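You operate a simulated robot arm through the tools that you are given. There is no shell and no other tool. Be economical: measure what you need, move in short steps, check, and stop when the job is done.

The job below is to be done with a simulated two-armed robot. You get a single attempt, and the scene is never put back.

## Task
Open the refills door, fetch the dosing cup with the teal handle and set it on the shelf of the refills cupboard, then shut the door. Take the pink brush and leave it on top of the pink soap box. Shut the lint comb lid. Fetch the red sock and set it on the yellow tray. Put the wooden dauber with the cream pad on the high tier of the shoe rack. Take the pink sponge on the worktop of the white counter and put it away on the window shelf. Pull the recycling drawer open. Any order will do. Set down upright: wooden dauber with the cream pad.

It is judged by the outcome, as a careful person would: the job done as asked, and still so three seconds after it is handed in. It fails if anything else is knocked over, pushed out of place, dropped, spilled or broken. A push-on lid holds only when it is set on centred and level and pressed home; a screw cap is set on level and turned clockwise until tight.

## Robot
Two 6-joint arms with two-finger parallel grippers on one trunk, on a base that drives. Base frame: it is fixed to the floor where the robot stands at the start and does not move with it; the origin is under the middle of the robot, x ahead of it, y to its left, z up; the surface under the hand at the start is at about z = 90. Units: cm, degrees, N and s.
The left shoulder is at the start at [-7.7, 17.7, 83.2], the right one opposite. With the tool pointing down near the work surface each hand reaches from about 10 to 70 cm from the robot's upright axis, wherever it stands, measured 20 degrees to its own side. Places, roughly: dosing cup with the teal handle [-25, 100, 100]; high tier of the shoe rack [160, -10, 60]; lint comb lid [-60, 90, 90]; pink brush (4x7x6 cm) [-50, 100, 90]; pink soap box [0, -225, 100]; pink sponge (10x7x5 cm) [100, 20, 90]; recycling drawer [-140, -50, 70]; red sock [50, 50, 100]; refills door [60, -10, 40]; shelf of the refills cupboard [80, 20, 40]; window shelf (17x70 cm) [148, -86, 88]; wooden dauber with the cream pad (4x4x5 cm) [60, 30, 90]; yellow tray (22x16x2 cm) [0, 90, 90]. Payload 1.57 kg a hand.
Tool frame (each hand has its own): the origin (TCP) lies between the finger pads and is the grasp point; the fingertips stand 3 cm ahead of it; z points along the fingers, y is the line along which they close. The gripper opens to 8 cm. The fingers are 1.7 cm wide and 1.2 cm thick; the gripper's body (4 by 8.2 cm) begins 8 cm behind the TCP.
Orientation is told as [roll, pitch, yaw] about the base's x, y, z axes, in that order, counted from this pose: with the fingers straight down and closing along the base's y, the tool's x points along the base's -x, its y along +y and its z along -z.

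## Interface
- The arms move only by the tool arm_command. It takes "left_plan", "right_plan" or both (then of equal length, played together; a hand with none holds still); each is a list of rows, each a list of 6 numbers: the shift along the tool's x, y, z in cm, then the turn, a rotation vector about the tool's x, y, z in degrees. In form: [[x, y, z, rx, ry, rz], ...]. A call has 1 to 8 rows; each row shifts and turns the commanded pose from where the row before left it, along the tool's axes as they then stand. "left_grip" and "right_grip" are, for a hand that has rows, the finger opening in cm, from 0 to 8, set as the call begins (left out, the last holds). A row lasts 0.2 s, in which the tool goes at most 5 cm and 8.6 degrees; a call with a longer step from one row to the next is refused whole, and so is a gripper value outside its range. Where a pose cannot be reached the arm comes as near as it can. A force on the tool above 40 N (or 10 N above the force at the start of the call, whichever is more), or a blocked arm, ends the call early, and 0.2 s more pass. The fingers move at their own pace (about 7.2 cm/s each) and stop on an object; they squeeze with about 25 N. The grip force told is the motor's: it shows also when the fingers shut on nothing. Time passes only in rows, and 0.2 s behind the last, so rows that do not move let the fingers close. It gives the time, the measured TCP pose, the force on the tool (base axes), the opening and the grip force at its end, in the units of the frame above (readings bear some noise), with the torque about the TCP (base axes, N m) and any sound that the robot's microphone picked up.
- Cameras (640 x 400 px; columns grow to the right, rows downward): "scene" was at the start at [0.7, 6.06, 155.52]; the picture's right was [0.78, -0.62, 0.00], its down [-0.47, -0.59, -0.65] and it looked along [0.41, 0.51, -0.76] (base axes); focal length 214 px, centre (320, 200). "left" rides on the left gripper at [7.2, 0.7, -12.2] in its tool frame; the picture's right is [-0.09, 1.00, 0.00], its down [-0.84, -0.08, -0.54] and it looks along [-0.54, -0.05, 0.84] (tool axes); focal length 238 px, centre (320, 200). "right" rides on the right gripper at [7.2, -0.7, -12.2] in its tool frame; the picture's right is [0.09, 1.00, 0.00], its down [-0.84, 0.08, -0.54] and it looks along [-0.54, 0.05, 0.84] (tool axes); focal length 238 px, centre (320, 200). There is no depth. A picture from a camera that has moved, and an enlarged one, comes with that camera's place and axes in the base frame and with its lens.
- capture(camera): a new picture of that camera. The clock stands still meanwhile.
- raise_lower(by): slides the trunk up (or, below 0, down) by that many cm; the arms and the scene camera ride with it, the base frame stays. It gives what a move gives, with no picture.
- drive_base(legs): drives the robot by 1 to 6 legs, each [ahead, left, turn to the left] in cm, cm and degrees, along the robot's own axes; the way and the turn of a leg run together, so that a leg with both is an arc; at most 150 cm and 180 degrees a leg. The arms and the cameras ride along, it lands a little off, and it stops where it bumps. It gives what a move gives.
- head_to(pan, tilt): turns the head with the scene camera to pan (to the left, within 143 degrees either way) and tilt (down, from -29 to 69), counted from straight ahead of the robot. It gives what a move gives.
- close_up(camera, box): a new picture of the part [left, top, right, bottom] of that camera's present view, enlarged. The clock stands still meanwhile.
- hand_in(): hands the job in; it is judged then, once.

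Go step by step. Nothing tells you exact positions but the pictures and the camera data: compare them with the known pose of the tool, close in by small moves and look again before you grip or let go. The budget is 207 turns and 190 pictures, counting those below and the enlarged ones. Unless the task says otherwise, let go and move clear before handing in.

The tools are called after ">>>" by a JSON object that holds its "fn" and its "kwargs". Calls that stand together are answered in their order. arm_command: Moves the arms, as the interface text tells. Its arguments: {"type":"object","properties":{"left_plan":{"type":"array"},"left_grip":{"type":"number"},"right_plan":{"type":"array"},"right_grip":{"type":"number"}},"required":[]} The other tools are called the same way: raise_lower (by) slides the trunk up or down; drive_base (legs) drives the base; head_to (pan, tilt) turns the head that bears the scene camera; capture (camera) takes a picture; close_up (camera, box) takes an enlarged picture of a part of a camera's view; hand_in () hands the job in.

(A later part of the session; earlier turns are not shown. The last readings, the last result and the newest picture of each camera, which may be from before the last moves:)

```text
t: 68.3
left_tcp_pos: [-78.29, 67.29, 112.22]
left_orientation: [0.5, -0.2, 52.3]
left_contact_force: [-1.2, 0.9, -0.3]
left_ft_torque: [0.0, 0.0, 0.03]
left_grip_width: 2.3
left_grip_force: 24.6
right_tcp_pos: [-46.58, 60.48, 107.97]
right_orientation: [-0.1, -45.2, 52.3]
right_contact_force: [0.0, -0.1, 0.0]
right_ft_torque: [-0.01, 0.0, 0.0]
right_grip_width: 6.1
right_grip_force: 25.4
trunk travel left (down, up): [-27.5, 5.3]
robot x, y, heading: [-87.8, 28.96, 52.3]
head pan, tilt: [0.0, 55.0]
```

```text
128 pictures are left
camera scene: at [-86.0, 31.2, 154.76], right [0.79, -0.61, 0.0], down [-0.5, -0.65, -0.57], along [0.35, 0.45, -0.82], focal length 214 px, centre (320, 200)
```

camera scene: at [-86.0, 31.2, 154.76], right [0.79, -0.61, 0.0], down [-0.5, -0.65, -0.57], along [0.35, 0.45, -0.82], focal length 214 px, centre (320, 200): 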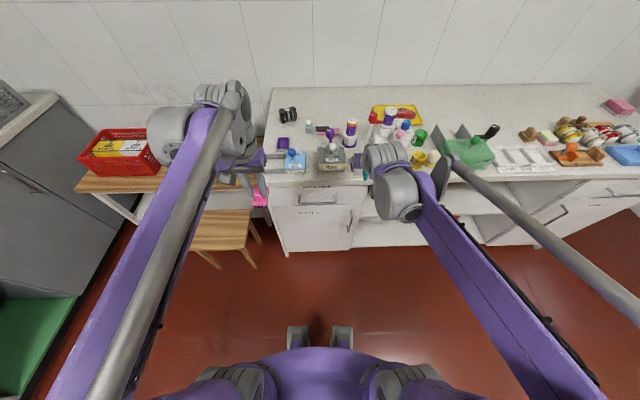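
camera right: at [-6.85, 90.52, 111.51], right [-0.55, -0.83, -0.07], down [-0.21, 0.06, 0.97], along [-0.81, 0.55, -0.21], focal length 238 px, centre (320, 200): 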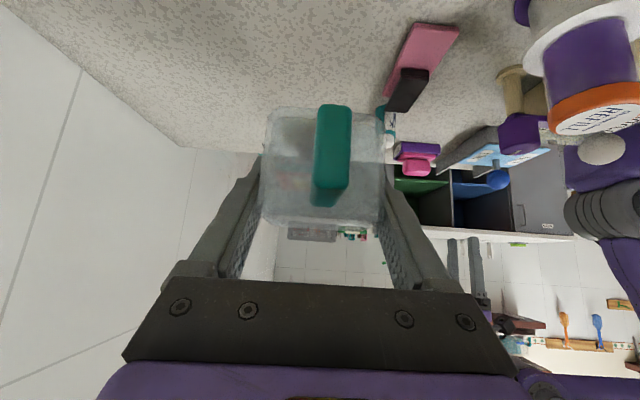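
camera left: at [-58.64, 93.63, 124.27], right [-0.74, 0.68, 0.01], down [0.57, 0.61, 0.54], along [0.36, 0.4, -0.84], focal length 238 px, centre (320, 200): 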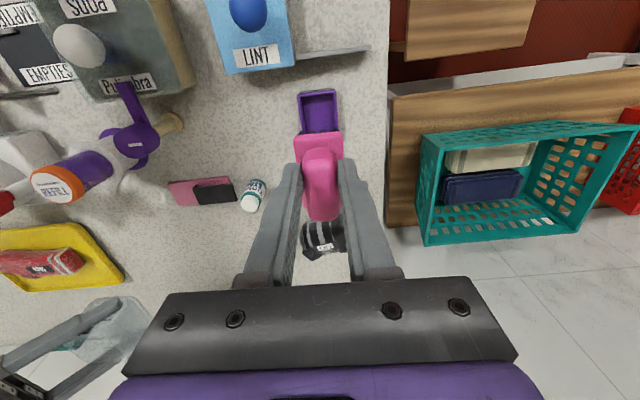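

I turn right 90° and drive ahead along the aisle, checking on the way.

>>> {"fn": "drive_base", "kwargs": {"legs": [[0, 0, -90], [100, 0, 0]]}}

>>> {"fn": "head_to", "kwargs": {"pan": -50, "tilt": 35}}

>>> {"fn": "capture", "kwargs": {"camera": "scene"}}

>>> {"fn": "head_to", "kwargs": {"pan": -130, "tilt": 35}}

>>> {"fn": "capture", "kwargs": {"camera": "scene"}}

```text
t: 77.4
left_tcp_pos: [28.39, -43.82, 112.2]
left_orientation: [0.4, 0.0, -38.6]
left_contact_force: [0.1, -0.3, -0.4]
left_ft_torque: [0.03, 0.0, 0.0]
left_grip_width: 2.31
left_grip_force: 25.0
right_tcp_pos: [21.03, -75.36, 107.85]
right_orientation: [-0.1, -45.1, -38.9]
right_contact_force: [-0.1, -0.5, -0.5]
right_ft_torque: [-0.04, -0.04, 0.02]
right_grip_width: 6.1
right_grip_force: 25.4
trunk travel left (down, up): [-27.5, 5.3]
robot x, y, heading: [-9.99, -33.58, -38.6]
head pan, tilt: [0.0, 55.0]
```

```text
t: 78.5
left_tcp_pos: [28.4, -43.83, 112.21]
left_orientation: [0.5, 0.0, -38.7]
left_contact_force: [0.1, -0.1, -0.9]
left_ft_torque: [-0.01, 0.0, 0.03]
left_grip_width: 2.3
left_grip_force: 24.2
right_tcp_pos: [21.13, -75.46, 107.93]
right_orientation: [-0.1, -45.1, -39.0]
right_contact_force: [-0.9, -0.7, -0.4]
right_ft_torque: [0.0, -0.01, -0.01]
right_grip_width: 6.11
right_grip_force: 25.2
trunk travel left (down, up): [-27.5, 5.3]
robot x, y, heading: [-10.03, -33.83, -38.7]
head pan, tilt: [-50.0, 35.0]
```

```text
127 pictures are left
camera scene: at [-12.88, -39.77, 157.58], right [-1.0, -0.02, 0.0], down [-0.01, 0.57, -0.82], along [0.02, -0.82, -0.57], focal length 214 px, centre (320, 200)
```

scene: 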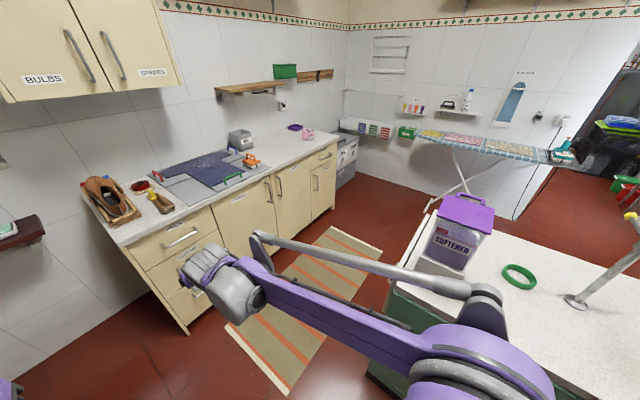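

```text
t: 80.1
left_tcp_pos: [28.46, -43.82, 112.12]
left_orientation: [0.5, -0.1, -38.7]
left_contact_force: [0.1, 0.0, -0.8]
left_ft_torque: [-0.03, 0.0, 0.01]
left_grip_width: 2.32
left_grip_force: 24.9
right_tcp_pos: [21.13, -75.42, 107.83]
right_orientation: [-0.1, -45.1, -38.8]
right_contact_force: [0.0, -0.2, -0.9]
right_ft_torque: [0.01, 0.0, -0.01]
right_grip_width: 6.08
right_grip_force: 25.2
trunk travel left (down, up): [-27.5, 5.3]
robot x, y, heading: [-9.71, -33.79, -38.7]
head pan, tilt: [-130.0, 35.0]
```

```text
126 pictures are left
camera scene: at [-21.7, -32.67, 157.58], right [-0.19, 0.98, 0.0], down [0.56, 0.11, -0.82], along [-0.8, -0.16, -0.57], focal length 214 px, centre (320, 200)
```

scene: 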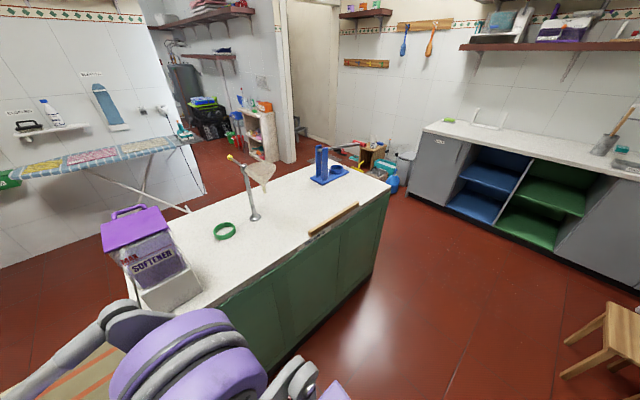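

The pink soap box stands at the far right end of the cream counter. I drive on, then slide right down the corridor.

>>> {"fn": "drive_base", "kwargs": {"legs": [[51, 0, 1.3], [0, -125, 0]]}}

>>> {"fn": "head_to", "kwargs": {"pan": -15, "tilt": 45}}

>>> {"fn": "capture", "kwargs": {"camera": "scene"}}

```text
t: 93.8
left_tcp_pos: [-6.19, -172.48, 112.17]
left_orientation: [0.5, 0.1, -36.4]
left_contact_force: [0.5, -0.1, -0.6]
left_ft_torque: [0.0, -0.01, 0.0]
left_grip_width: 2.31
left_grip_force: 24.9
right_tcp_pos: [-12.17, -204.34, 107.84]
right_orientation: [0.0, -45.2, -36.5]
right_contact_force: [0.3, 0.5, -0.1]
right_ft_torque: [0.01, 0.01, 0.02]
right_grip_width: 6.08
right_grip_force: 25.1
trunk travel left (down, up): [-27.5, 5.3]
robot x, y, heading: [-44.79, -163.6, -36.4]
head pan, tilt: [-130.0, 35.0]
```

```text
t: 95.7
left_tcp_pos: [-6.12, -172.36, 112.22]
left_orientation: [0.5, 0.0, -36.4]
left_contact_force: [-0.7, 0.5, -1.4]
left_ft_torque: [0.01, 0.0, 0.02]
left_grip_width: 2.3
left_grip_force: 25.0
right_tcp_pos: [-12.24, -204.5, 107.93]
right_orientation: [-0.1, -45.1, -36.6]
right_contact_force: [0.1, -0.1, 0.0]
right_ft_torque: [-0.02, 0.01, 0.02]
right_grip_width: 6.08
right_grip_force: 25.4
trunk travel left (down, up): [-27.5, 5.3]
robot x, y, heading: [-44.55, -163.84, -36.8]
head pan, tilt: [-15.0, 45.0]
```

```text
125 pictures are left
camera scene: at [-43.08, -167.68, 156.1], right [-0.78, -0.62, 0.0], down [-0.44, 0.55, -0.71], along [0.44, -0.55, -0.71], focal length 214 px, centre (320, 200)
```

scene: 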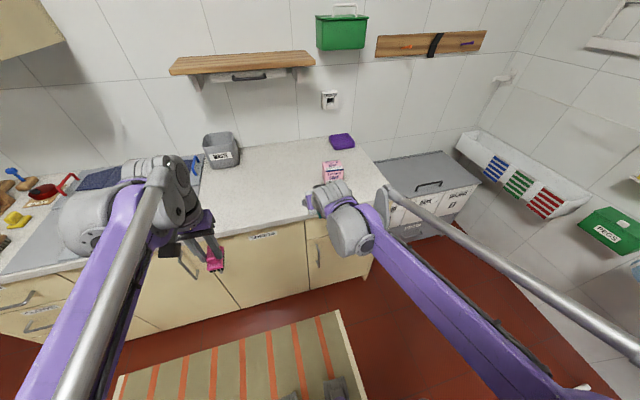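

The soap box is near [-1,-230]. I slide 40 cm further right, then 20 cm ahead, to bring it in front of the left hand.

>>> {"fn": "drive_base", "kwargs": {"legs": [[0, -40, 0], [20, 0, -0.6]]}}

>>> {"fn": "head_to", "kwargs": {"pan": 10, "tilt": 55}}

>>> {"fn": "capture", "kwargs": {"camera": "scene"}}

>>> {"fn": "capture", "kwargs": {"camera": "left"}}

```text
t: 100.9
left_tcp_pos: [-14.06, -216.88, 112.08]
left_orientation: [0.6, -0.1, -37.0]
left_contact_force: [0.9, 0.5, -0.6]
left_ft_torque: [-0.02, 0.01, -0.02]
left_grip_width: 2.31
left_grip_force: 25.0
right_tcp_pos: [-20.63, -248.67, 107.91]
right_orientation: [-0.1, -45.1, -37.2]
right_contact_force: [-0.4, 0.1, -0.6]
right_ft_torque: [0.04, -0.01, -0.02]
right_grip_width: 6.09
right_grip_force: 24.6
trunk travel left (down, up): [-27.5, 5.3]
robot x, y, heading: [-52.57, -207.36, -37.1]
head pan, tilt: [-15.0, 45.0]
```

```text
t: 101.8
left_tcp_pos: [-14.18, -216.89, 112.2]
left_orientation: [0.5, 0.1, -37.0]
left_contact_force: [0.9, 0.2, -1.3]
left_ft_torque: [0.02, -0.03, 0.03]
left_grip_width: 2.29
left_grip_force: 24.5
right_tcp_pos: [-20.59, -248.55, 107.73]
right_orientation: [-0.1, -45.0, -37.2]
right_contact_force: [0.7, 0.2, -0.1]
right_ft_torque: [-0.01, 0.03, 0.0]
right_grip_width: 6.09
right_grip_force: 24.7
trunk travel left (down, up): [-27.5, 5.3]
robot x, y, heading: [-52.88, -207.67, -37.2]
head pan, tilt: [10.0, 55.0]
```

```text
124 pictures are left
camera scene: at [-49.68, -208.53, 154.76], right [-0.46, -0.89, 0.0], down [-0.73, 0.37, -0.57], along [0.51, -0.26, -0.82], focal length 214 px, centre (320, 200)
```

scene: 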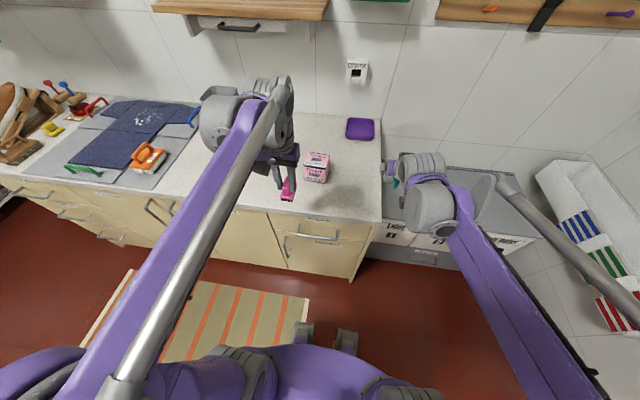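

```text
123 pictures are left
camera left: at [-19.49, -212.15, 124.21], right [0.67, 0.74, 0.01], down [0.62, -0.57, 0.54], along [0.41, -0.36, -0.84], focal length 238 px, centre (320, 200)
```

left: 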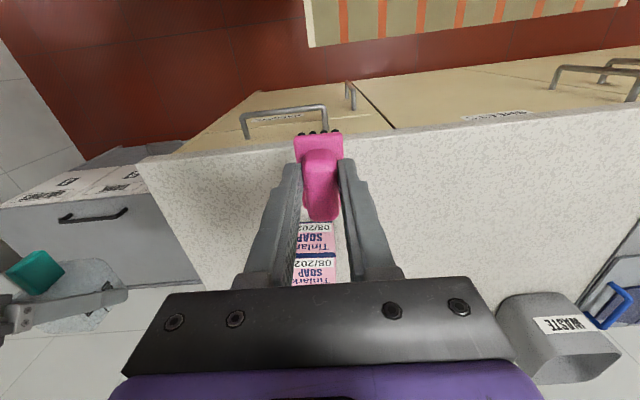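

I zoom on the soap box to find its top face.

>>> {"fn": "close_up", "kwargs": {"camera": "scene", "box": [250, 110, 410, 210]}}

>>> {"fn": "close_up", "kwargs": {"camera": "left", "box": [220, 180, 420, 305]}}

```text
4.00 times, centred on (330, 160) of scene
camera zoom: at [-49.68, -208.53, 154.76], right [-0.46, -0.89, 0.0], down [-0.73, 0.37, -0.57], along [0.51, -0.26, -0.82], focal length 858 px, centre (280, 360)
```

zoom: 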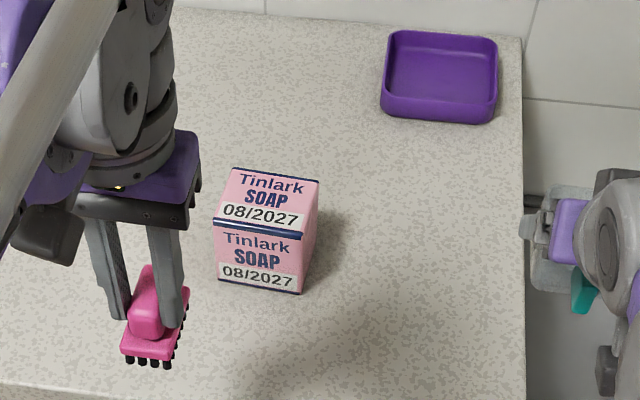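

```text
3.20 times, centred on (320, 242) of left
camera zoom: at [-19.49, -212.15, 124.21], right [0.67, 0.74, 0.01], down [0.62, -0.57, 0.54], along [0.41, -0.36, -0.84], focal length 763 px, centre (320, 64)
```

zoom: 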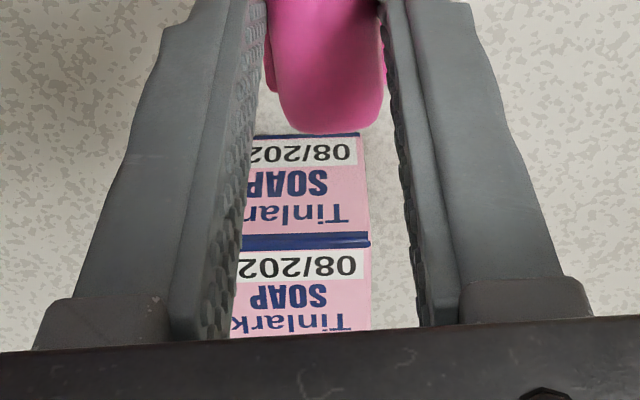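

The box's top is at z≈98, centred near [2,-233.7]. I drive 10 cm ahead and carry the brush over with the arm.

>>> {"fn": "drive_base", "kwargs": {"legs": [[10, 0, 0]]}}

>>> {"fn": "close_up", "kwargs": {"camera": "scene", "box": [250, 130, 410, 230]}}

```text
t: 103.0
left_tcp_pos: [-6.44, -222.92, 112.08]
left_orientation: [0.5, -0.1, -37.1]
left_contact_force: [0.1, -0.7, -1.0]
left_ft_torque: [-0.01, 0.0, -0.04]
left_grip_width: 2.32
left_grip_force: 24.3
right_tcp_pos: [-12.75, -254.75, 107.89]
right_orientation: [-0.1, -45.1, -37.3]
right_contact_force: [0.0, 1.0, 0.3]
right_ft_torque: [-0.03, 0.0, -0.01]
right_grip_width: 6.07
right_grip_force: 24.8
trunk travel left (down, up): [-27.5, 5.3]
robot x, y, heading: [-44.51, -213.38, -37.3]
head pan, tilt: [10.0, 55.0]
```

```text
4.00 times, centred on (330, 180) of scene
camera zoom: at [-41.73, -214.56, 154.75], right [-0.46, -0.89, 0.0], down [-0.73, 0.38, -0.57], along [0.51, -0.26, -0.82], focal length 858 px, centre (280, 280)
```

zoom: 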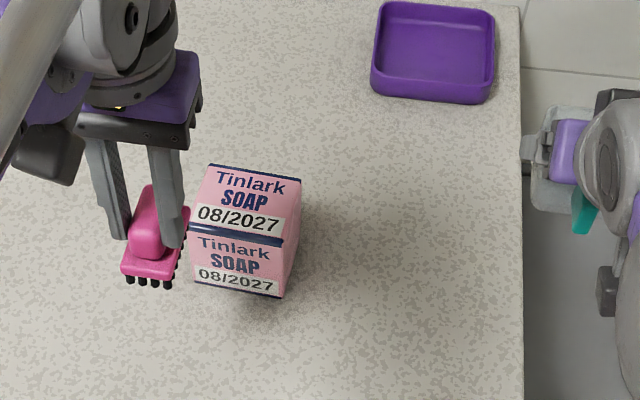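

I carry the brush over the box (13.4 cm ahead, 3.4 cm right) and come down partway.

>>> {"fn": "arm_command", "kwargs": {"left_plan": [[-4.4, -1.1, 0, 0, 0, 0], [-4.4, -1.1, 0, 0, 0, 0], [-4.6, -1.2, 0, 0, 0, 0], [0, 0, 4, 0, 0, 0]]}}

>>> {"fn": "close_up", "kwargs": {"camera": "scene", "box": [250, 130, 410, 230]}}

>>> {"fn": "capture", "kwargs": {"camera": "left"}}

```text
t: 104.0
left_tcp_pos: [2.05, -233.75, 107.94]
left_orientation: [0.6, -0.1, -37.1]
left_contact_force: [0.0, 0.1, -1.4]
left_ft_torque: [-0.04, 0.03, 0.03]
left_grip_width: 2.3
left_grip_force: 25.3
right_tcp_pos: [-12.68, -254.79, 107.94]
right_orientation: [-0.2, -45.1, -37.4]
right_contact_force: [-0.8, -0.1, -0.4]
right_ft_torque: [0.02, 0.0, 0.03]
right_grip_width: 6.09
right_grip_force: 24.7
trunk travel left (down, up): [-27.5, 5.3]
robot x, y, heading: [-44.6, -213.7, -37.2]
head pan, tilt: [10.0, 55.0]
```

```text
4.00 times, centred on (330, 180) of scene
camera zoom: at [-41.77, -214.48, 154.75], right [-0.46, -0.89, 0.0], down [-0.73, 0.37, -0.57], along [0.51, -0.26, -0.82], focal length 858 px, centre (280, 280)
```

zoom: 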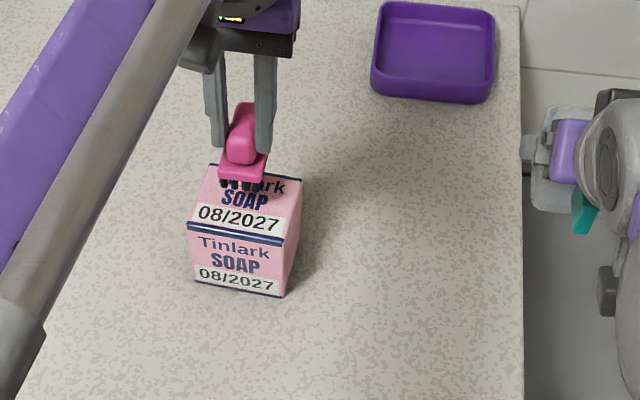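

```text
118 pictures are left
camera left: at [-3.19, -229.03, 120.0], right [0.67, 0.74, 0.01], down [0.62, -0.57, 0.54], along [0.41, -0.36, -0.84], focal length 238 px, centre (320, 200)
```

left: 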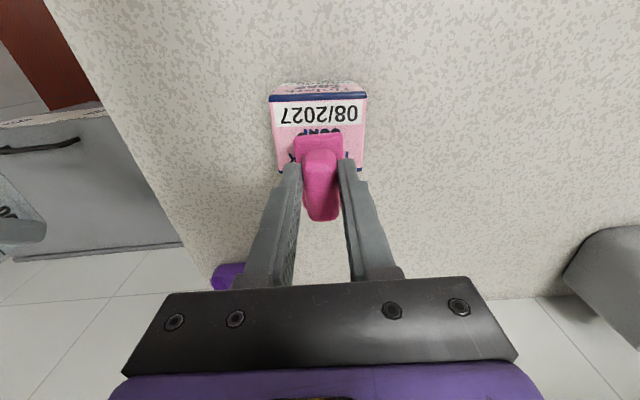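

The brush's base reaches about 1.3 cm too far forward, so I shift it back by that and lower gently.

>>> {"fn": "arm_command", "kwargs": {"left_plan": [[1.3, 0, 0, 0, 0, 0], [0, 0, 2, 0, 0, 0], [0, 0, 0.8, 0, 0, 0]]}}

>>> {"fn": "close_up", "kwargs": {"camera": "scene", "box": [270, 140, 350, 190]}}

```text
t: 104.8
left_tcp_pos: [1.05, -232.83, 105.34]
left_orientation: [0.5, 0.0, -37.0]
left_contact_force: [-0.2, 0.1, -0.8]
left_ft_torque: [0.03, 0.02, 0.02]
left_grip_width: 2.31
left_grip_force: 24.9
right_tcp_pos: [-12.7, -254.8, 107.9]
right_orientation: [-0.1, -45.1, -37.4]
right_contact_force: [0.2, -0.1, 0.3]
right_ft_torque: [0.03, -0.02, -0.04]
right_grip_width: 6.08
right_grip_force: 24.9
trunk travel left (down, up): [-27.5, 5.3]
robot x, y, heading: [-44.85, -213.33, -37.4]
head pan, tilt: [10.0, 55.0]
```

```text
8.00 times, centred on (310, 165) of scene
camera zoom: at [-41.73, -214.56, 154.76], right [-0.46, -0.89, 0.0], down [-0.73, 0.38, -0.57], along [0.51, -0.26, -0.82], focal length 1716 px, centre (400, 480)
```

zoom: 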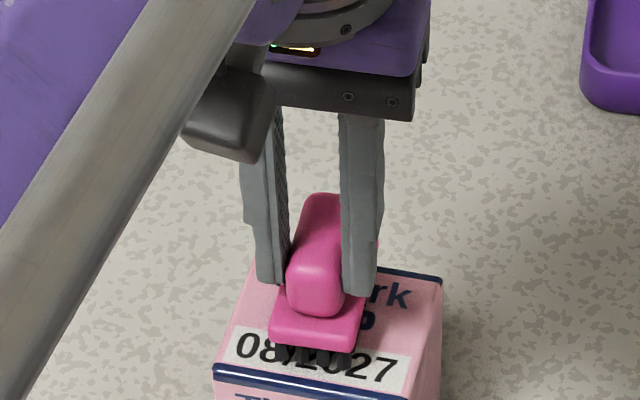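

I shift 0.7 cm forward to centre it, then lower until contact.

>>> {"fn": "arm_command", "kwargs": {"left_plan": [[-0.7, 0, 0, 0, 0, 0], [0, 0, 0.4, 0, 0, 0], [0, 0, 0.3, 0, 0, 0]]}}

>>> {"fn": "arm_command", "kwargs": {"left_plan": [[0, 0, 0.25, 0, 0, 0], [0, 0, 0.25, 0, 0, 0]]}}

>>> {"fn": "close_up", "kwargs": {"camera": "scene", "box": [270, 140, 350, 190]}}

```text
t: 105.6
left_tcp_pos: [1.84, -233.25, 104.67]
left_orientation: [0.5, -0.1, -37.1]
left_contact_force: [1.3, -1.4, 19.2]
left_ft_torque: [-0.12, -0.02, 0.04]
left_grip_width: 2.33
left_grip_force: 24.8
right_tcp_pos: [-12.75, -254.68, 107.95]
right_orientation: [-0.1, -45.2, -37.3]
right_contact_force: [-0.2, 0.1, 0.3]
right_ft_torque: [-0.04, -0.01, -0.02]
right_grip_width: 6.11
right_grip_force: 24.8
trunk travel left (down, up): [-27.5, 5.3]
robot x, y, heading: [-44.79, -213.65, -37.3]
head pan, tilt: [10.0, 55.0]
```

```text
t: 106.2
left_tcp_pos: [1.76, -233.26, 104.07]
left_orientation: [0.6, -0.1, -37.1]
left_contact_force: [2.0, 0.7, 19.1]
left_ft_torque: [-0.09, 0.06, 0.0]
left_grip_width: 2.31
left_grip_force: 25.2
right_tcp_pos: [-12.89, -254.67, 107.94]
right_orientation: [-0.2, -45.2, -37.3]
right_contact_force: [-0.4, -0.1, 0.1]
right_ft_torque: [0.01, 0.0, -0.02]
right_grip_width: 6.09
right_grip_force: 24.9
trunk travel left (down, up): [-27.5, 5.3]
robot x, y, heading: [-45.07, -213.23, -37.2]
head pan, tilt: [10.0, 55.0]
```

```text
8.00 times, centred on (310, 165) of scene
camera zoom: at [-41.84, -214.5, 154.76], right [-0.46, -0.89, 0.0], down [-0.73, 0.37, -0.57], along [0.51, -0.26, -0.82], focal length 1716 px, centre (400, 480)
```

zoom: 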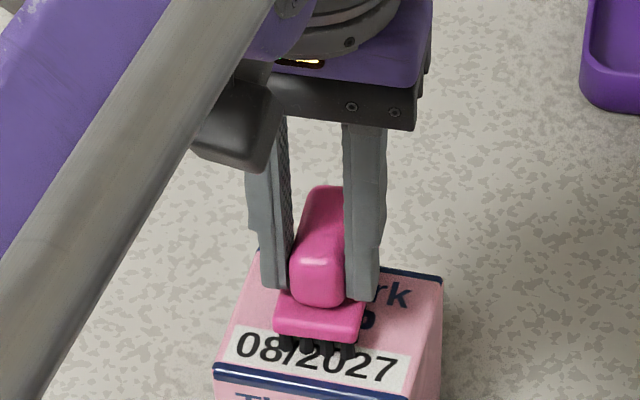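

The brush rests on the box (19 N contact). I open and rise.

>>> {"fn": "arm_command", "kwargs": {"left_plan": [[0, 0, -0.3, 0, 0, 0], [0, 0, 0, 0, 0, 0], [0, 0, 0, 0, 0, 0]], "left_grip": 5}}

>>> {"fn": "arm_command", "kwargs": {"left_plan": [[0, 0, -2, 0, 0, 0], [0, 0, -4, 0, 0, 0], [0, 0, -4, 0, 0, 0], [4, 0, 0, 0, 0, 0], [4.5, 0, 0, 0, 0, 0], [4.5, 0, 0, 0, 0, 0]]}}

>>> {"fn": "close_up", "kwargs": {"camera": "scene", "box": [250, 130, 410, 230]}}

```text
t: 107.0
left_tcp_pos: [1.85, -233.44, 104.45]
left_orientation: [0.6, 0.1, -37.1]
left_contact_force: [0.8, -0.3, 0.3]
left_ft_torque: [0.02, -0.01, 0.01]
left_grip_width: 5.02
left_grip_force: 0.0
right_tcp_pos: [-12.65, -254.79, 107.93]
right_orientation: [0.0, -45.1, -37.4]
right_contact_force: [1.0, 1.1, 0.9]
right_ft_torque: [0.01, -0.01, 0.0]
right_grip_width: 6.1
right_grip_force: 25.5
trunk travel left (down, up): [-27.5, 5.3]
robot x, y, heading: [-44.72, -214.03, -37.7]
head pan, tilt: [10.0, 55.0]
```

```text
t: 108.4
left_tcp_pos: [-8.59, -225.58, 114.55]
left_orientation: [0.5, -0.1, -37.1]
left_contact_force: [-0.9, 0.6, 0.0]
left_ft_torque: [0.01, -0.01, -0.01]
left_grip_width: 4.99
left_grip_force: 0.0
right_tcp_pos: [-12.9, -254.74, 107.93]
right_orientation: [-0.1, -45.2, -37.3]
right_contact_force: [-0.3, 0.2, 0.0]
right_ft_torque: [-0.01, -0.04, -0.01]
right_grip_width: 6.08
right_grip_force: 25.0
trunk travel left (down, up): [-27.5, 5.3]
robot x, y, heading: [-44.96, -213.82, -37.4]
head pan, tilt: [10.0, 55.0]
```

```text
4.00 times, centred on (330, 180) of scene
camera zoom: at [-41.87, -214.43, 154.75], right [-0.46, -0.89, 0.0], down [-0.73, 0.37, -0.57], along [0.51, -0.26, -0.82], focal length 858 px, centre (280, 280)
```

zoom: 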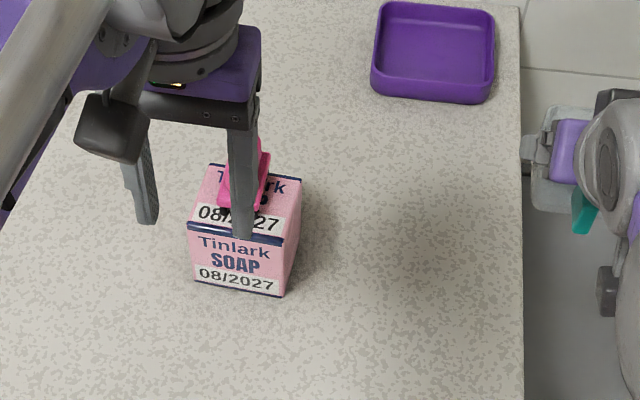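

The brush stands on the soap box. Now the recycling drawer: I back off, turn to face the island's far side and look.

>>> {"fn": "drive_base", "kwargs": {"legs": [[-40, 0, 0], [0, 0, 90]]}}

>>> {"fn": "head_to", "kwargs": {"pan": 50, "tilt": 35}}

>>> {"fn": "capture", "kwargs": {"camera": "scene"}}

```text
t: 114.7
left_tcp_pos: [-65.18, -152.94, 114.49]
left_orientation: [0.5, 0.0, 53.3]
left_contact_force: [-0.4, 0.5, -0.2]
left_ft_torque: [-0.03, -0.04, 0.01]
left_grip_width: 5.02
left_grip_force: 0.1
right_tcp_pos: [-35.99, -156.93, 107.97]
right_orientation: [-0.1, -45.2, 53.1]
right_contact_force: [0.7, 0.0, 0.2]
right_ft_torque: [0.0, 0.04, 0.0]
right_grip_width: 6.06
right_grip_force: 25.0
trunk travel left (down, up): [-27.5, 5.3]
robot x, y, heading: [-76.46, -189.43, 53.1]
head pan, tilt: [10.0, 55.0]
```

```text
t: 115.8
left_tcp_pos: [-65.16, -152.88, 114.4]
left_orientation: [0.5, -0.1, 53.3]
left_contact_force: [-0.5, 0.5, -0.1]
left_ft_torque: [-0.01, -0.02, 0.0]
left_grip_width: 5.0
left_grip_force: 0.1
right_tcp_pos: [-36.03, -156.88, 107.76]
right_orientation: [-0.2, -45.0, 53.3]
right_contact_force: [0.8, 0.7, -0.1]
right_ft_torque: [0.0, -0.04, -0.02]
right_grip_width: 6.07
right_grip_force: 25.2
trunk travel left (down, up): [-27.5, 5.3]
robot x, y, heading: [-76.75, -189.33, 53.4]
head pan, tilt: [50.0, 35.0]
```

```text
114 pictures are left
camera scene: at [-81.27, -184.07, 157.58], right [0.97, 0.23, 0.0], down [0.13, -0.56, -0.82], along [-0.19, 0.8, -0.57], focal length 214 px, centre (320, 200)
```

scene: 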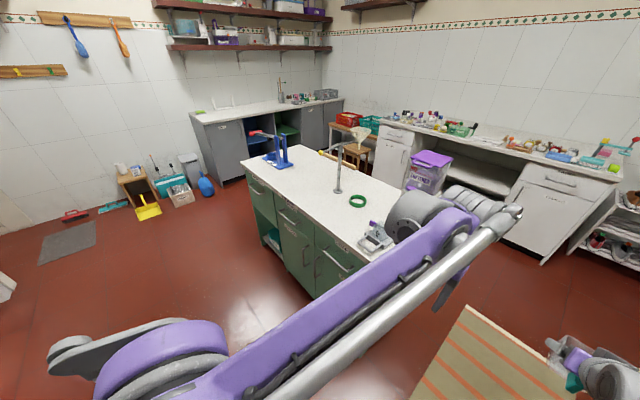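

The island's far side has drawers and doors. I zoom in to read them.

>>> {"fn": "close_up", "kwargs": {"camera": "scene", "box": [220, 150, 400, 300]}}

```text
2.67 times, centred on (310, 225) of scene
camera zoom: at [-81.27, -184.07, 157.58], right [0.97, 0.23, 0.0], down [0.13, -0.56, -0.82], along [-0.19, 0.8, -0.57], focal length 572 px, centre (347, 133)
```

zoom: 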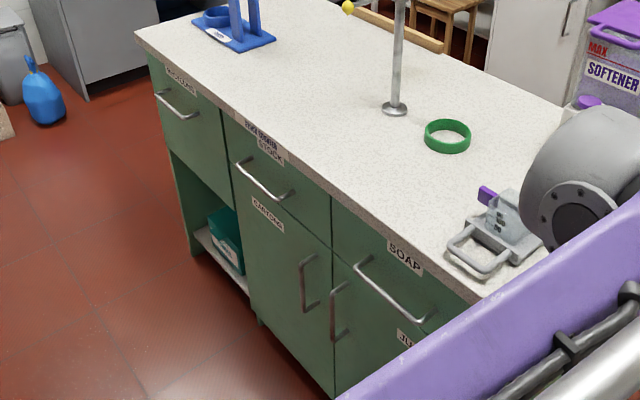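

The leftmost drawer (labelled recycling) has its handle near [-152,-73]. I slide left along the island to bring it before the left hand.

>>> {"fn": "drive_base", "kwargs": {"legs": [[-6, 114, -0.7]]}}

>>> {"fn": "head_to", "kwargs": {"pan": 15, "tilt": 50}}

>>> {"fn": "capture", "kwargs": {"camera": "scene"}}

>>> {"fn": "close_up", "kwargs": {"camera": "scene", "box": [220, 130, 380, 230]}}

```text
t: 126.0
left_tcp_pos: [-158.55, -88.85, 114.49]
left_orientation: [0.5, 0.0, 52.3]
left_contact_force: [0.6, 0.5, -0.3]
left_ft_torque: [-0.03, -0.02, -0.04]
left_grip_width: 5.0
left_grip_force: 0.2
right_tcp_pos: [-129.41, -93.47, 107.88]
right_orientation: [-0.2, -45.1, 52.1]
right_contact_force: [-0.3, -0.4, -0.8]
right_ft_torque: [0.01, 0.03, -0.02]
right_grip_width: 6.08
right_grip_force: 25.0
trunk travel left (down, up): [-27.5, 5.3]
robot x, y, heading: [-170.79, -125.18, 52.1]
head pan, tilt: [50.0, 35.0]
```

```text
t: 127.0
left_tcp_pos: [-158.5, -88.82, 114.49]
left_orientation: [0.5, 0.1, 52.3]
left_contact_force: [0.5, 0.8, -0.5]
left_ft_torque: [-0.03, -0.02, -0.03]
left_grip_width: 5.01
left_grip_force: 0.0
right_tcp_pos: [-129.4, -93.34, 107.86]
right_orientation: [-0.1, -45.1, 52.1]
right_contact_force: [-0.5, 0.2, -0.7]
right_ft_torque: [-0.01, 0.0, 0.0]
right_grip_width: 6.1
right_grip_force: 25.0
trunk travel left (down, up): [-27.5, 5.3]
robot x, y, heading: [-170.74, -125.38, 51.8]
head pan, tilt: [15.0, 50.0]
```

```text
112 pictures are left
camera scene: at [-170.36, -121.2, 155.41], right [0.92, -0.39, 0.0], down [-0.3, -0.71, -0.64], along [0.25, 0.59, -0.77], focal length 214 px, centre (320, 200)
```

scene: 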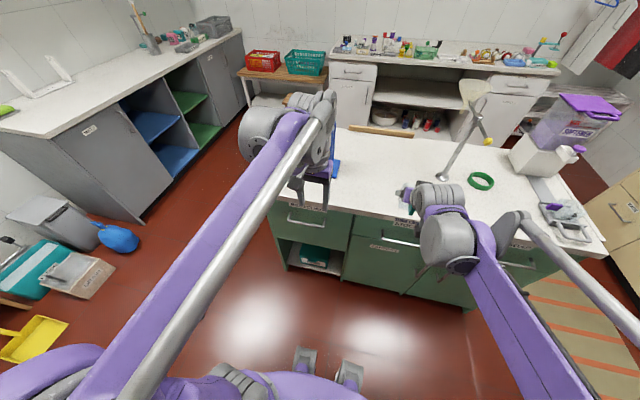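

```text
4.00 times, centred on (300, 180) of scene
camera zoom: at [-170.36, -121.2, 155.41], right [0.92, -0.39, 0.0], down [-0.3, -0.71, -0.64], along [0.25, 0.59, -0.77], focal length 858 px, centre (400, 280)
```

zoom: 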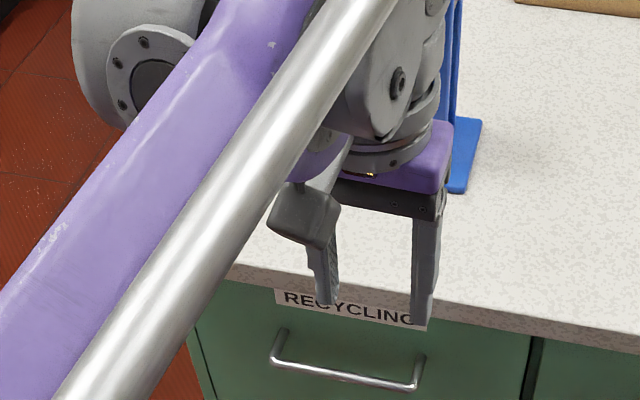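

The handle is a horizontal bar near [-156,-72], z≈79. I turn the left hand to point ahead with the fingers closing vertically, while drawing the cup hand back 12 cm.

>>> {"fn": "arm_command", "kwargs": {"left_plan": [[0, 0, 0, -4.94, -4.94, 4.94], [0, 0, 0, -4.94, -4.94, 4.94], [0, 0, 0, -4.94, -4.94, 4.94], [0, 0, 0, -4.94, -4.94, 4.94], [0, 0, 0, -4.94, -4.94, 4.94], [0, 0, 0, -4.94, -4.94, 4.94], [0, 0, 0, -4.94, -4.94, 4.94]], "right_plan": [[1.4, 0, -1.4, 0, 0, 0], [1.4, 0, -1.4, 0, 0, 0], [1.4, 0, -1.4, 0, 0, 0], [1.4, 0, -1.4, 0, 0, 0], [1.4, 0, -1.4, 0, 0, 0], [1.4, 0, -1.4, 0, 0, 0], [0, 0, 0, 0, 0, 0]]}}

>>> {"fn": "arm_command", "kwargs": {"left_plan": [[0, 0, 0, -4.96, -4.96, 4.96], [0, 0, 0, -4.96, -4.96, 4.96], [0, 0, 0, -4.96, -4.96, 4.96], [0, 0, 0, -4.96, -4.96, 4.96], [0, 0, 0, -4.96, -4.96, 4.96], [0, 0, 0, -4.96, -4.96, 4.96], [0, 0, 0, -4.96, -4.96, 4.96]]}}

>>> {"fn": "capture", "kwargs": {"camera": "scene"}}

```text
t: 128.7
left_tcp_pos: [-158.53, -88.72, 114.46]
left_orientation: [45.4, -19.2, 7.0]
left_contact_force: [0.2, 0.2, -0.2]
left_ft_torque: [0.01, -0.04, 0.03]
left_grip_width: 5.02
left_grip_force: 0.0
right_tcp_pos: [-136.75, -102.68, 108.02]
right_orientation: [0.0, -45.1, 52.1]
right_contact_force: [-0.3, -0.3, 0.0]
right_ft_torque: [-0.03, 0.04, 0.0]
right_grip_width: 6.12
right_grip_force: 25.5
trunk travel left (down, up): [-27.5, 5.3]
robot x, y, heading: [-170.67, -124.61, 52.1]
head pan, tilt: [15.0, 50.0]
```

```text
t: 130.2
left_tcp_pos: [-158.44, -88.83, 114.5]
left_orientation: [90.0, 0.6, -37.9]
left_contact_force: [1.0, 0.1, -0.3]
left_ft_torque: [0.02, -0.02, -0.02]
left_grip_width: 4.99
left_grip_force: 0.0
right_tcp_pos: [-136.59, -102.76, 108.04]
right_orientation: [-0.1, -45.1, 52.1]
right_contact_force: [-0.3, 0.2, -0.1]
right_ft_torque: [-0.01, -0.01, 0.0]
right_grip_width: 6.1
right_grip_force: 25.0
trunk travel left (down, up): [-27.5, 5.3]
robot x, y, heading: [-171.04, -124.93, 52.0]
head pan, tilt: [15.0, 50.0]
```

```text
110 pictures are left
camera scene: at [-170.34, -121.23, 155.41], right [0.92, -0.39, 0.0], down [-0.3, -0.71, -0.64], along [0.25, 0.59, -0.77], focal length 214 px, centre (320, 200)
```

scene: 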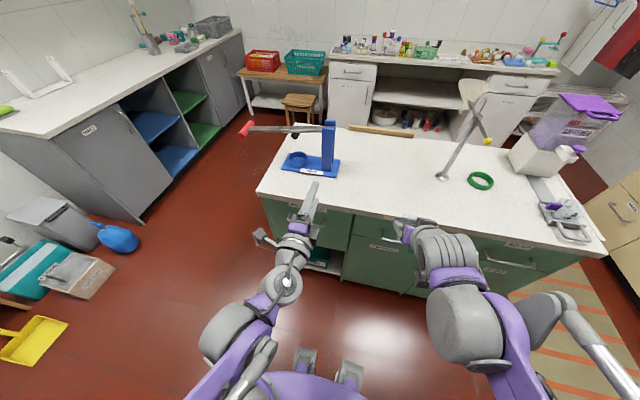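

The left hand points ahead correctly. I lower it to the handle's height and shift left.

>>> {"fn": "arm_command", "kwargs": {"left_plan": [[1.2, -4.7, 0, 0, 0, 0], [1.2, -4.7, 0, 0, 0, 0], [1.2, -4.7, 0, 0, 0, 0], [1.2, -4.7, 0, 0, 0, 0], [1.2, -4.7, 0, 0, 0, 0], [1.2, -4.7, 0, 0, 0, 0], [1.2, -4.7, 0, 0, 0, 0]]}}

>>> {"fn": "capture", "kwargs": {"camera": "left"}}

>>> {"fn": "close_up", "kwargs": {"camera": "scene", "box": [220, 150, 380, 250]}}

```text
t: 131.8
left_tcp_pos: [-161.31, -84.81, 99.51]
left_orientation: [89.9, 0.6, -37.5]
left_contact_force: [0.1, 0.3, -0.8]
left_ft_torque: [-0.04, -0.02, -0.05]
left_grip_width: 4.98
left_grip_force: 0.0
left hand out of reach, approached as far as the arm can: row 4, 5, 6, 7
right_tcp_pos: [-136.74, -102.7, 107.92]
right_orientation: [-0.2, -45.2, 52.1]
right_contact_force: [-0.4, 0.7, -0.9]
right_ft_torque: [-0.01, 0.01, 0.01]
right_grip_width: 6.09
right_grip_force: 24.8
trunk travel left (down, up): [-27.5, 5.3]
robot x, y, heading: [-170.74, -125.04, 52.1]
head pan, tilt: [15.0, 50.0]
```

```text
109 pictures are left
camera left: at [-174.18, -90.27, 100.15], right [0.08, -0.06, 0.99], down [0.33, -0.94, -0.08], along [0.94, 0.34, -0.06], focal length 238 px, centre (320, 200)
```

left: 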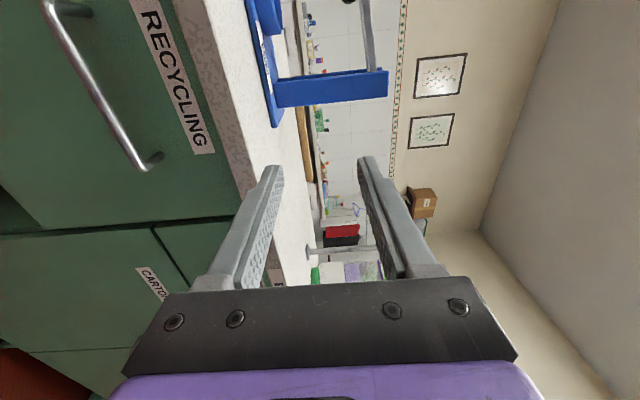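

```text
4.00 times, centred on (300, 200) of scene
camera zoom: at [-170.31, -121.15, 155.41], right [0.92, -0.39, 0.0], down [-0.3, -0.71, -0.64], along [0.25, 0.59, -0.77], focal length 858 px, centre (400, 200)
```

zoom: 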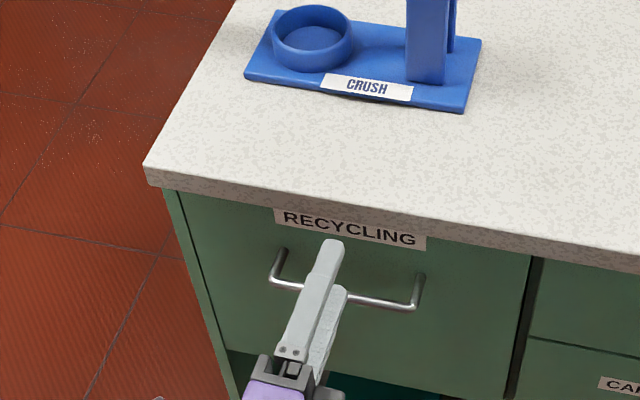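

The arm alone stops at z≈99.5, so I lower the trunk by 20 cm (the cup is clear of the island's edge).

>>> {"fn": "raise_lower", "kwargs": {"by": -20}}

>>> {"fn": "capture", "kwargs": {"camera": "left"}}

>>> {"fn": "capture", "kwargs": {"camera": "scene"}}

```text
t: 134.0
left_tcp_pos: [-162.22, -86.16, 75.45]
left_orientation: [84.9, 0.5, -37.5]
left_contact_force: [-0.7, 0.8, 0.2]
left_ft_torque: [-0.01, -0.02, -0.03]
left_grip_width: 4.98
left_grip_force: 0.0
right_tcp_pos: [-136.8, -102.81, 87.81]
right_orientation: [0.0, -45.1, 52.2]
right_contact_force: [-0.3, -0.4, 0.4]
right_ft_torque: [0.02, -0.04, 0.01]
right_grip_width: 6.07
right_grip_force: 24.9
trunk travel left (down, up): [-7.5, 25.3]
robot x, y, heading: [-170.58, -124.66, 52.1]
head pan, tilt: [15.0, 50.0]
```

```text
107 pictures are left
camera left: at [-175.12, -91.48, 77.15], right [0.13, 0.01, 0.99], down [0.33, -0.94, -0.04], along [0.93, 0.33, -0.13], focal length 238 px, centre (320, 200)
```

left: 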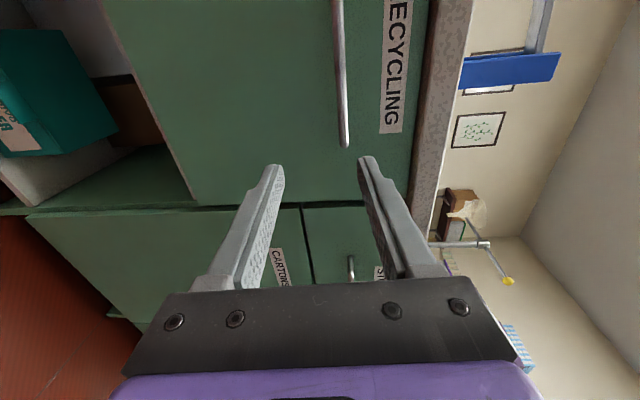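

```text
106 pictures are left
camera scene: at [-168.5, -118.82, 134.77], right [0.92, -0.39, 0.0], down [-0.3, -0.71, -0.64], along [0.25, 0.59, -0.77], focal length 214 px, centre (320, 200)
```

scene: 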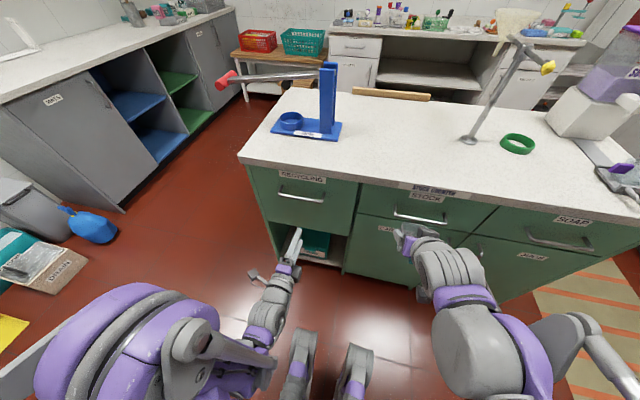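

The commanded height is below what the arm reaches, so I raise the command to the handle's height.

>>> {"fn": "arm_command", "kwargs": {"left_plan": [[0, 4.3, 0, 0, 0, 0], [0, 4.3, 0, 0, 0, 0], [0, 4.3, 0, 0, 0, 0], [0, 4.3, 0, 0, 0, 0]]}}

>>> {"fn": "capture", "kwargs": {"camera": "left"}}

>>> {"fn": "close_up", "kwargs": {"camera": "scene", "box": [220, 150, 380, 250]}}

```text
t: 135.0
left_tcp_pos: [-161.33, -85.12, 92.68]
left_orientation: [85.0, 0.6, -37.5]
left_contact_force: [0.2, -0.6, 0.4]
left_ft_torque: [-0.01, -0.02, 0.02]
left_grip_width: 5.01
left_grip_force: 0.1
right_tcp_pos: [-136.73, -102.9, 87.74]
right_orientation: [-0.1, -45.1, 52.1]
right_contact_force: [-0.1, 0.1, 0.1]
right_ft_torque: [0.0, 0.03, 0.04]
right_grip_width: 6.08
right_grip_force: 24.9
trunk travel left (down, up): [-7.5, 25.3]
robot x, y, heading: [-170.57, -124.95, 51.8]
head pan, tilt: [15.0, 50.0]
```

```text
105 pictures are left
camera left: at [-174.2, -90.46, 94.36], right [0.14, 0.01, 0.99], down [0.33, -0.94, -0.04], along [0.93, 0.33, -0.13], focal length 238 px, centre (320, 200)
```

left: 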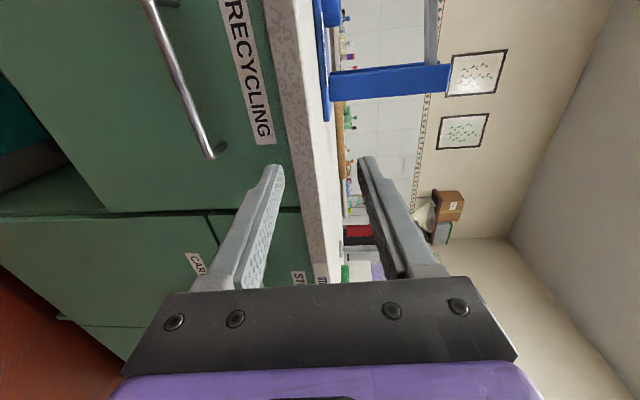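

```text
4.00 times, centred on (300, 200) of scene
camera zoom: at [-168.5, -118.83, 134.76], right [0.92, -0.39, 0.0], down [-0.3, -0.71, -0.64], along [0.25, 0.59, -0.77], focal length 858 px, centre (400, 200)
```

zoom: 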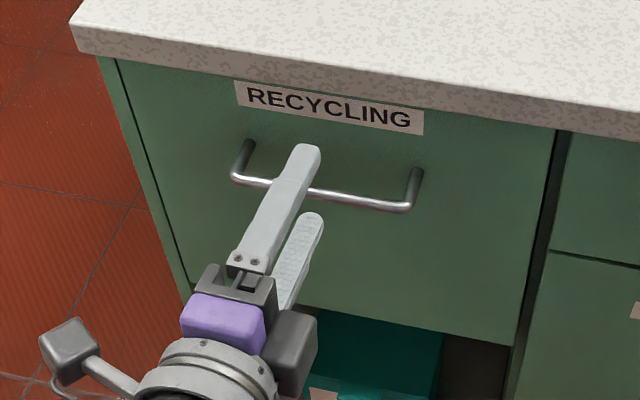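

Now at z 92.7; the handle is at z≈78.7. I go down 13.8 cm and left 3.6 cm.

>>> {"fn": "arm_command", "kwargs": {"left_plan": [[0.9, -3.5, 0, 0, 0, 0], [0.9, -3.5, 0, 0, 0, 0], [0.9, -3.5, 0, 0, 0, 0], [0.9, -3.4, 0, 0, 0, 0]]}}

>>> {"fn": "capture", "kwargs": {"camera": "left"}}

>>> {"fn": "close_up", "kwargs": {"camera": "scene", "box": [220, 150, 380, 250]}}

```text
t: 136.0
left_tcp_pos: [-162.23, -85.8, 78.9]
left_orientation: [84.7, 0.5, -37.2]
left_contact_force: [-0.2, 0.3, -0.7]
left_ft_torque: [0.03, 0.0, 0.0]
left_grip_width: 5.03
left_grip_force: 0.1
left hand out of reach, approached as far as the arm can: row 1, 2, 3, 4
right_tcp_pos: [-136.65, -102.65, 87.74]
right_orientation: [-0.1, -45.2, 52.0]
right_contact_force: [-0.8, 0.2, 0.1]
right_ft_torque: [0.0, 0.02, -0.01]
right_grip_width: 6.07
right_grip_force: 24.7
trunk travel left (down, up): [-7.5, 25.3]
robot x, y, heading: [-170.61, -125.09, 52.1]
head pan, tilt: [15.0, 50.0]
```

```text
103 pictures are left
camera left: at [-175.14, -91.18, 80.52], right [0.14, 0.01, 0.99], down [0.34, -0.94, -0.04], along [0.93, 0.34, -0.13], focal length 238 px, centre (320, 200)
```

left: 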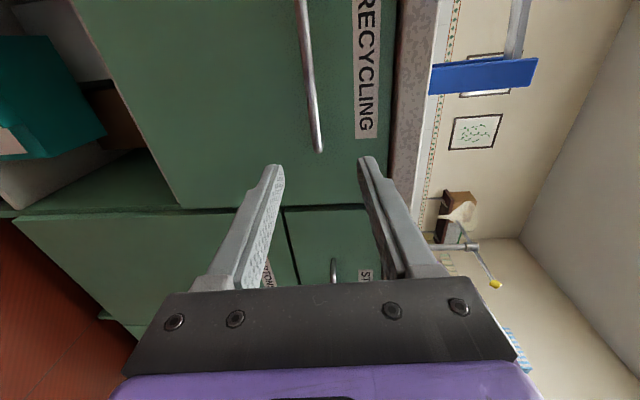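

```text
4.00 times, centred on (300, 200) of scene
camera zoom: at [-168.42, -118.72, 134.75], right [0.92, -0.39, 0.0], down [-0.3, -0.71, -0.64], along [0.25, 0.59, -0.77], focal length 858 px, centre (400, 200)
```

zoom: 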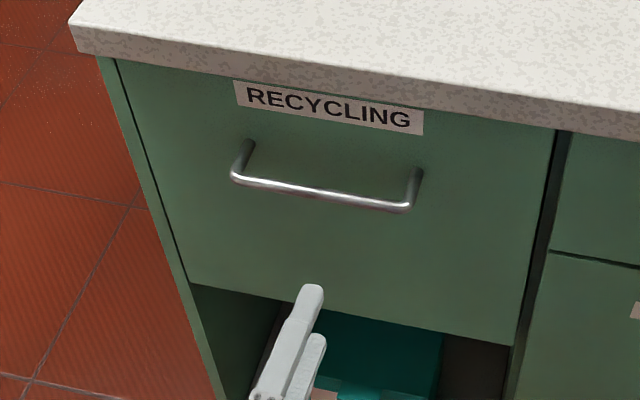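

The bar is level with the gap between the fingers. I shift the base 3.5 cm left, then approach with the arm.

>>> {"fn": "drive_base", "kwargs": {"legs": [[0, 3.5, 0]]}}

>>> {"fn": "arm_command", "kwargs": {"left_plan": [[0, 0, 3, 0, 0, 0], [0, 0, 3, 0, 0, 0], [0, 0, 3, 0, 0, 0]], "left_grip": 6}}

>>> {"fn": "capture", "kwargs": {"camera": "left"}}

>>> {"fn": "close_up", "kwargs": {"camera": "scene", "box": [220, 150, 380, 250]}}

```text
t: 137.0
left_tcp_pos: [-165.12, -83.64, 78.83]
left_orientation: [85.0, 0.6, -37.3]
left_contact_force: [-0.9, -0.3, 0.0]
left_ft_torque: [0.02, 0.0, 0.02]
left_grip_width: 5.0
left_grip_force: 0.1
right_tcp_pos: [-139.53, -100.57, 87.99]
right_orientation: [0.0, -45.2, 52.3]
right_contact_force: [-1.5, 0.3, 0.1]
right_ft_torque: [-0.01, 0.0, 0.02]
right_grip_width: 6.09
right_grip_force: 24.9
trunk travel left (down, up): [-7.5, 25.3]
robot x, y, heading: [-173.61, -123.01, 52.2]
head pan, tilt: [15.0, 50.0]
```

```text
t: 137.8
left_tcp_pos: [-159.59, -76.54, 78.14]
left_orientation: [84.9, 0.7, -36.9]
left_contact_force: [0.1, -0.1, 0.3]
left_ft_torque: [0.0, 0.0, 0.0]
left_grip_width: 6.03
left_grip_force: 0.0
right_tcp_pos: [-139.41, -100.43, 87.79]
right_orientation: [0.0, -45.1, 52.1]
right_contact_force: [-0.4, 1.4, 0.0]
right_ft_torque: [0.0, 0.02, 0.01]
right_grip_width: 6.09
right_grip_force: 24.9
trunk travel left (down, up): [-7.5, 25.3]
robot x, y, heading: [-173.73, -122.68, 52.3]
head pan, tilt: [15.0, 50.0]
```

```text
101 pictures are left
camera left: at [-172.48, -82.04, 79.79], right [0.14, 0.01, 0.99], down [0.34, -0.94, -0.04], along [0.93, 0.34, -0.13], focal length 238 px, centre (320, 200)
```

left: 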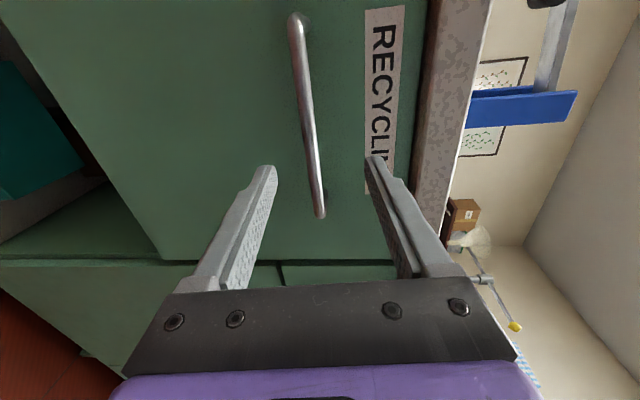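

```text
4.00 times, centred on (300, 200) of scene
camera zoom: at [-171.22, -116.62, 134.75], right [0.92, -0.39, 0.0], down [-0.3, -0.71, -0.64], along [0.25, 0.59, -0.77], focal length 858 px, centre (400, 200)
```

zoom: 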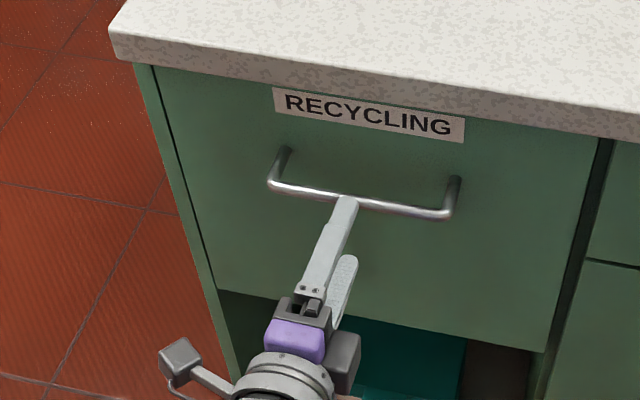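

The bar lies in the gap. I advance 4 cm more and check.

>>> {"fn": "arm_command", "kwargs": {"left_plan": [[0, 0, 2, 0, 0, 0], [0, 0, 2, 0, 0, 0]]}}

>>> {"fn": "capture", "kwargs": {"camera": "left"}}

>>> {"fn": "close_up", "kwargs": {"camera": "scene", "box": [220, 150, 380, 250]}}

```text
t: 138.4
left_tcp_pos: [-157.26, -73.39, 77.62]
left_orientation: [84.9, 0.7, -36.7]
left_contact_force: [0.2, -0.1, 0.6]
left_ft_torque: [0.01, 0.02, 0.0]
left_grip_width: 6.0
left_grip_force: 0.0
right_tcp_pos: [-139.51, -100.6, 87.86]
right_orientation: [-0.1, -45.2, 52.1]
right_contact_force: [0.0, 0.1, 0.5]
right_ft_torque: [-0.02, 0.01, 0.0]
right_grip_width: 6.12
right_grip_force: 24.8
trunk travel left (down, up): [-7.5, 25.3]
robot x, y, heading: [-173.79, -122.87, 52.3]
head pan, tilt: [15.0, 50.0]
```

```text
99 pictures are left
camera left: at [-170.03, -78.87, 79.26], right [0.14, 0.01, 0.99], down [0.34, -0.94, -0.04], along [0.93, 0.35, -0.13], focal length 238 px, centre (320, 200)
```

left: 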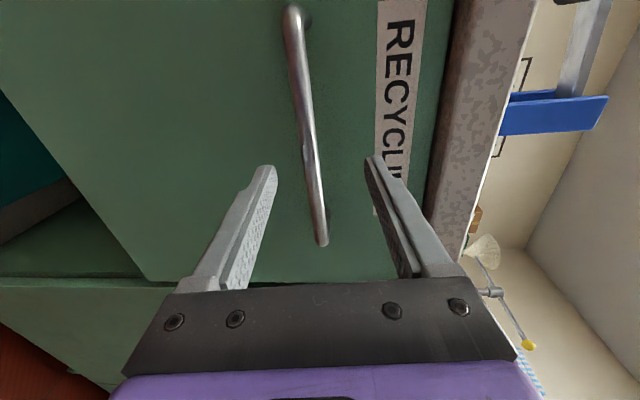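

```text
4.00 times, centred on (300, 200) of scene
camera zoom: at [-171.24, -116.64, 134.76], right [0.92, -0.39, 0.0], down [-0.3, -0.71, -0.64], along [0.25, 0.59, -0.77], focal length 858 px, centre (400, 200)
```

zoom: 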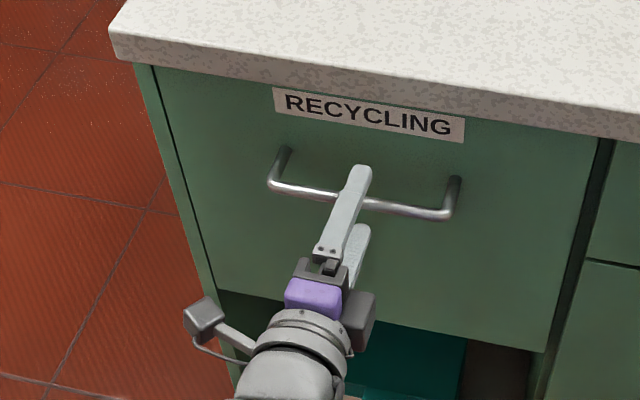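

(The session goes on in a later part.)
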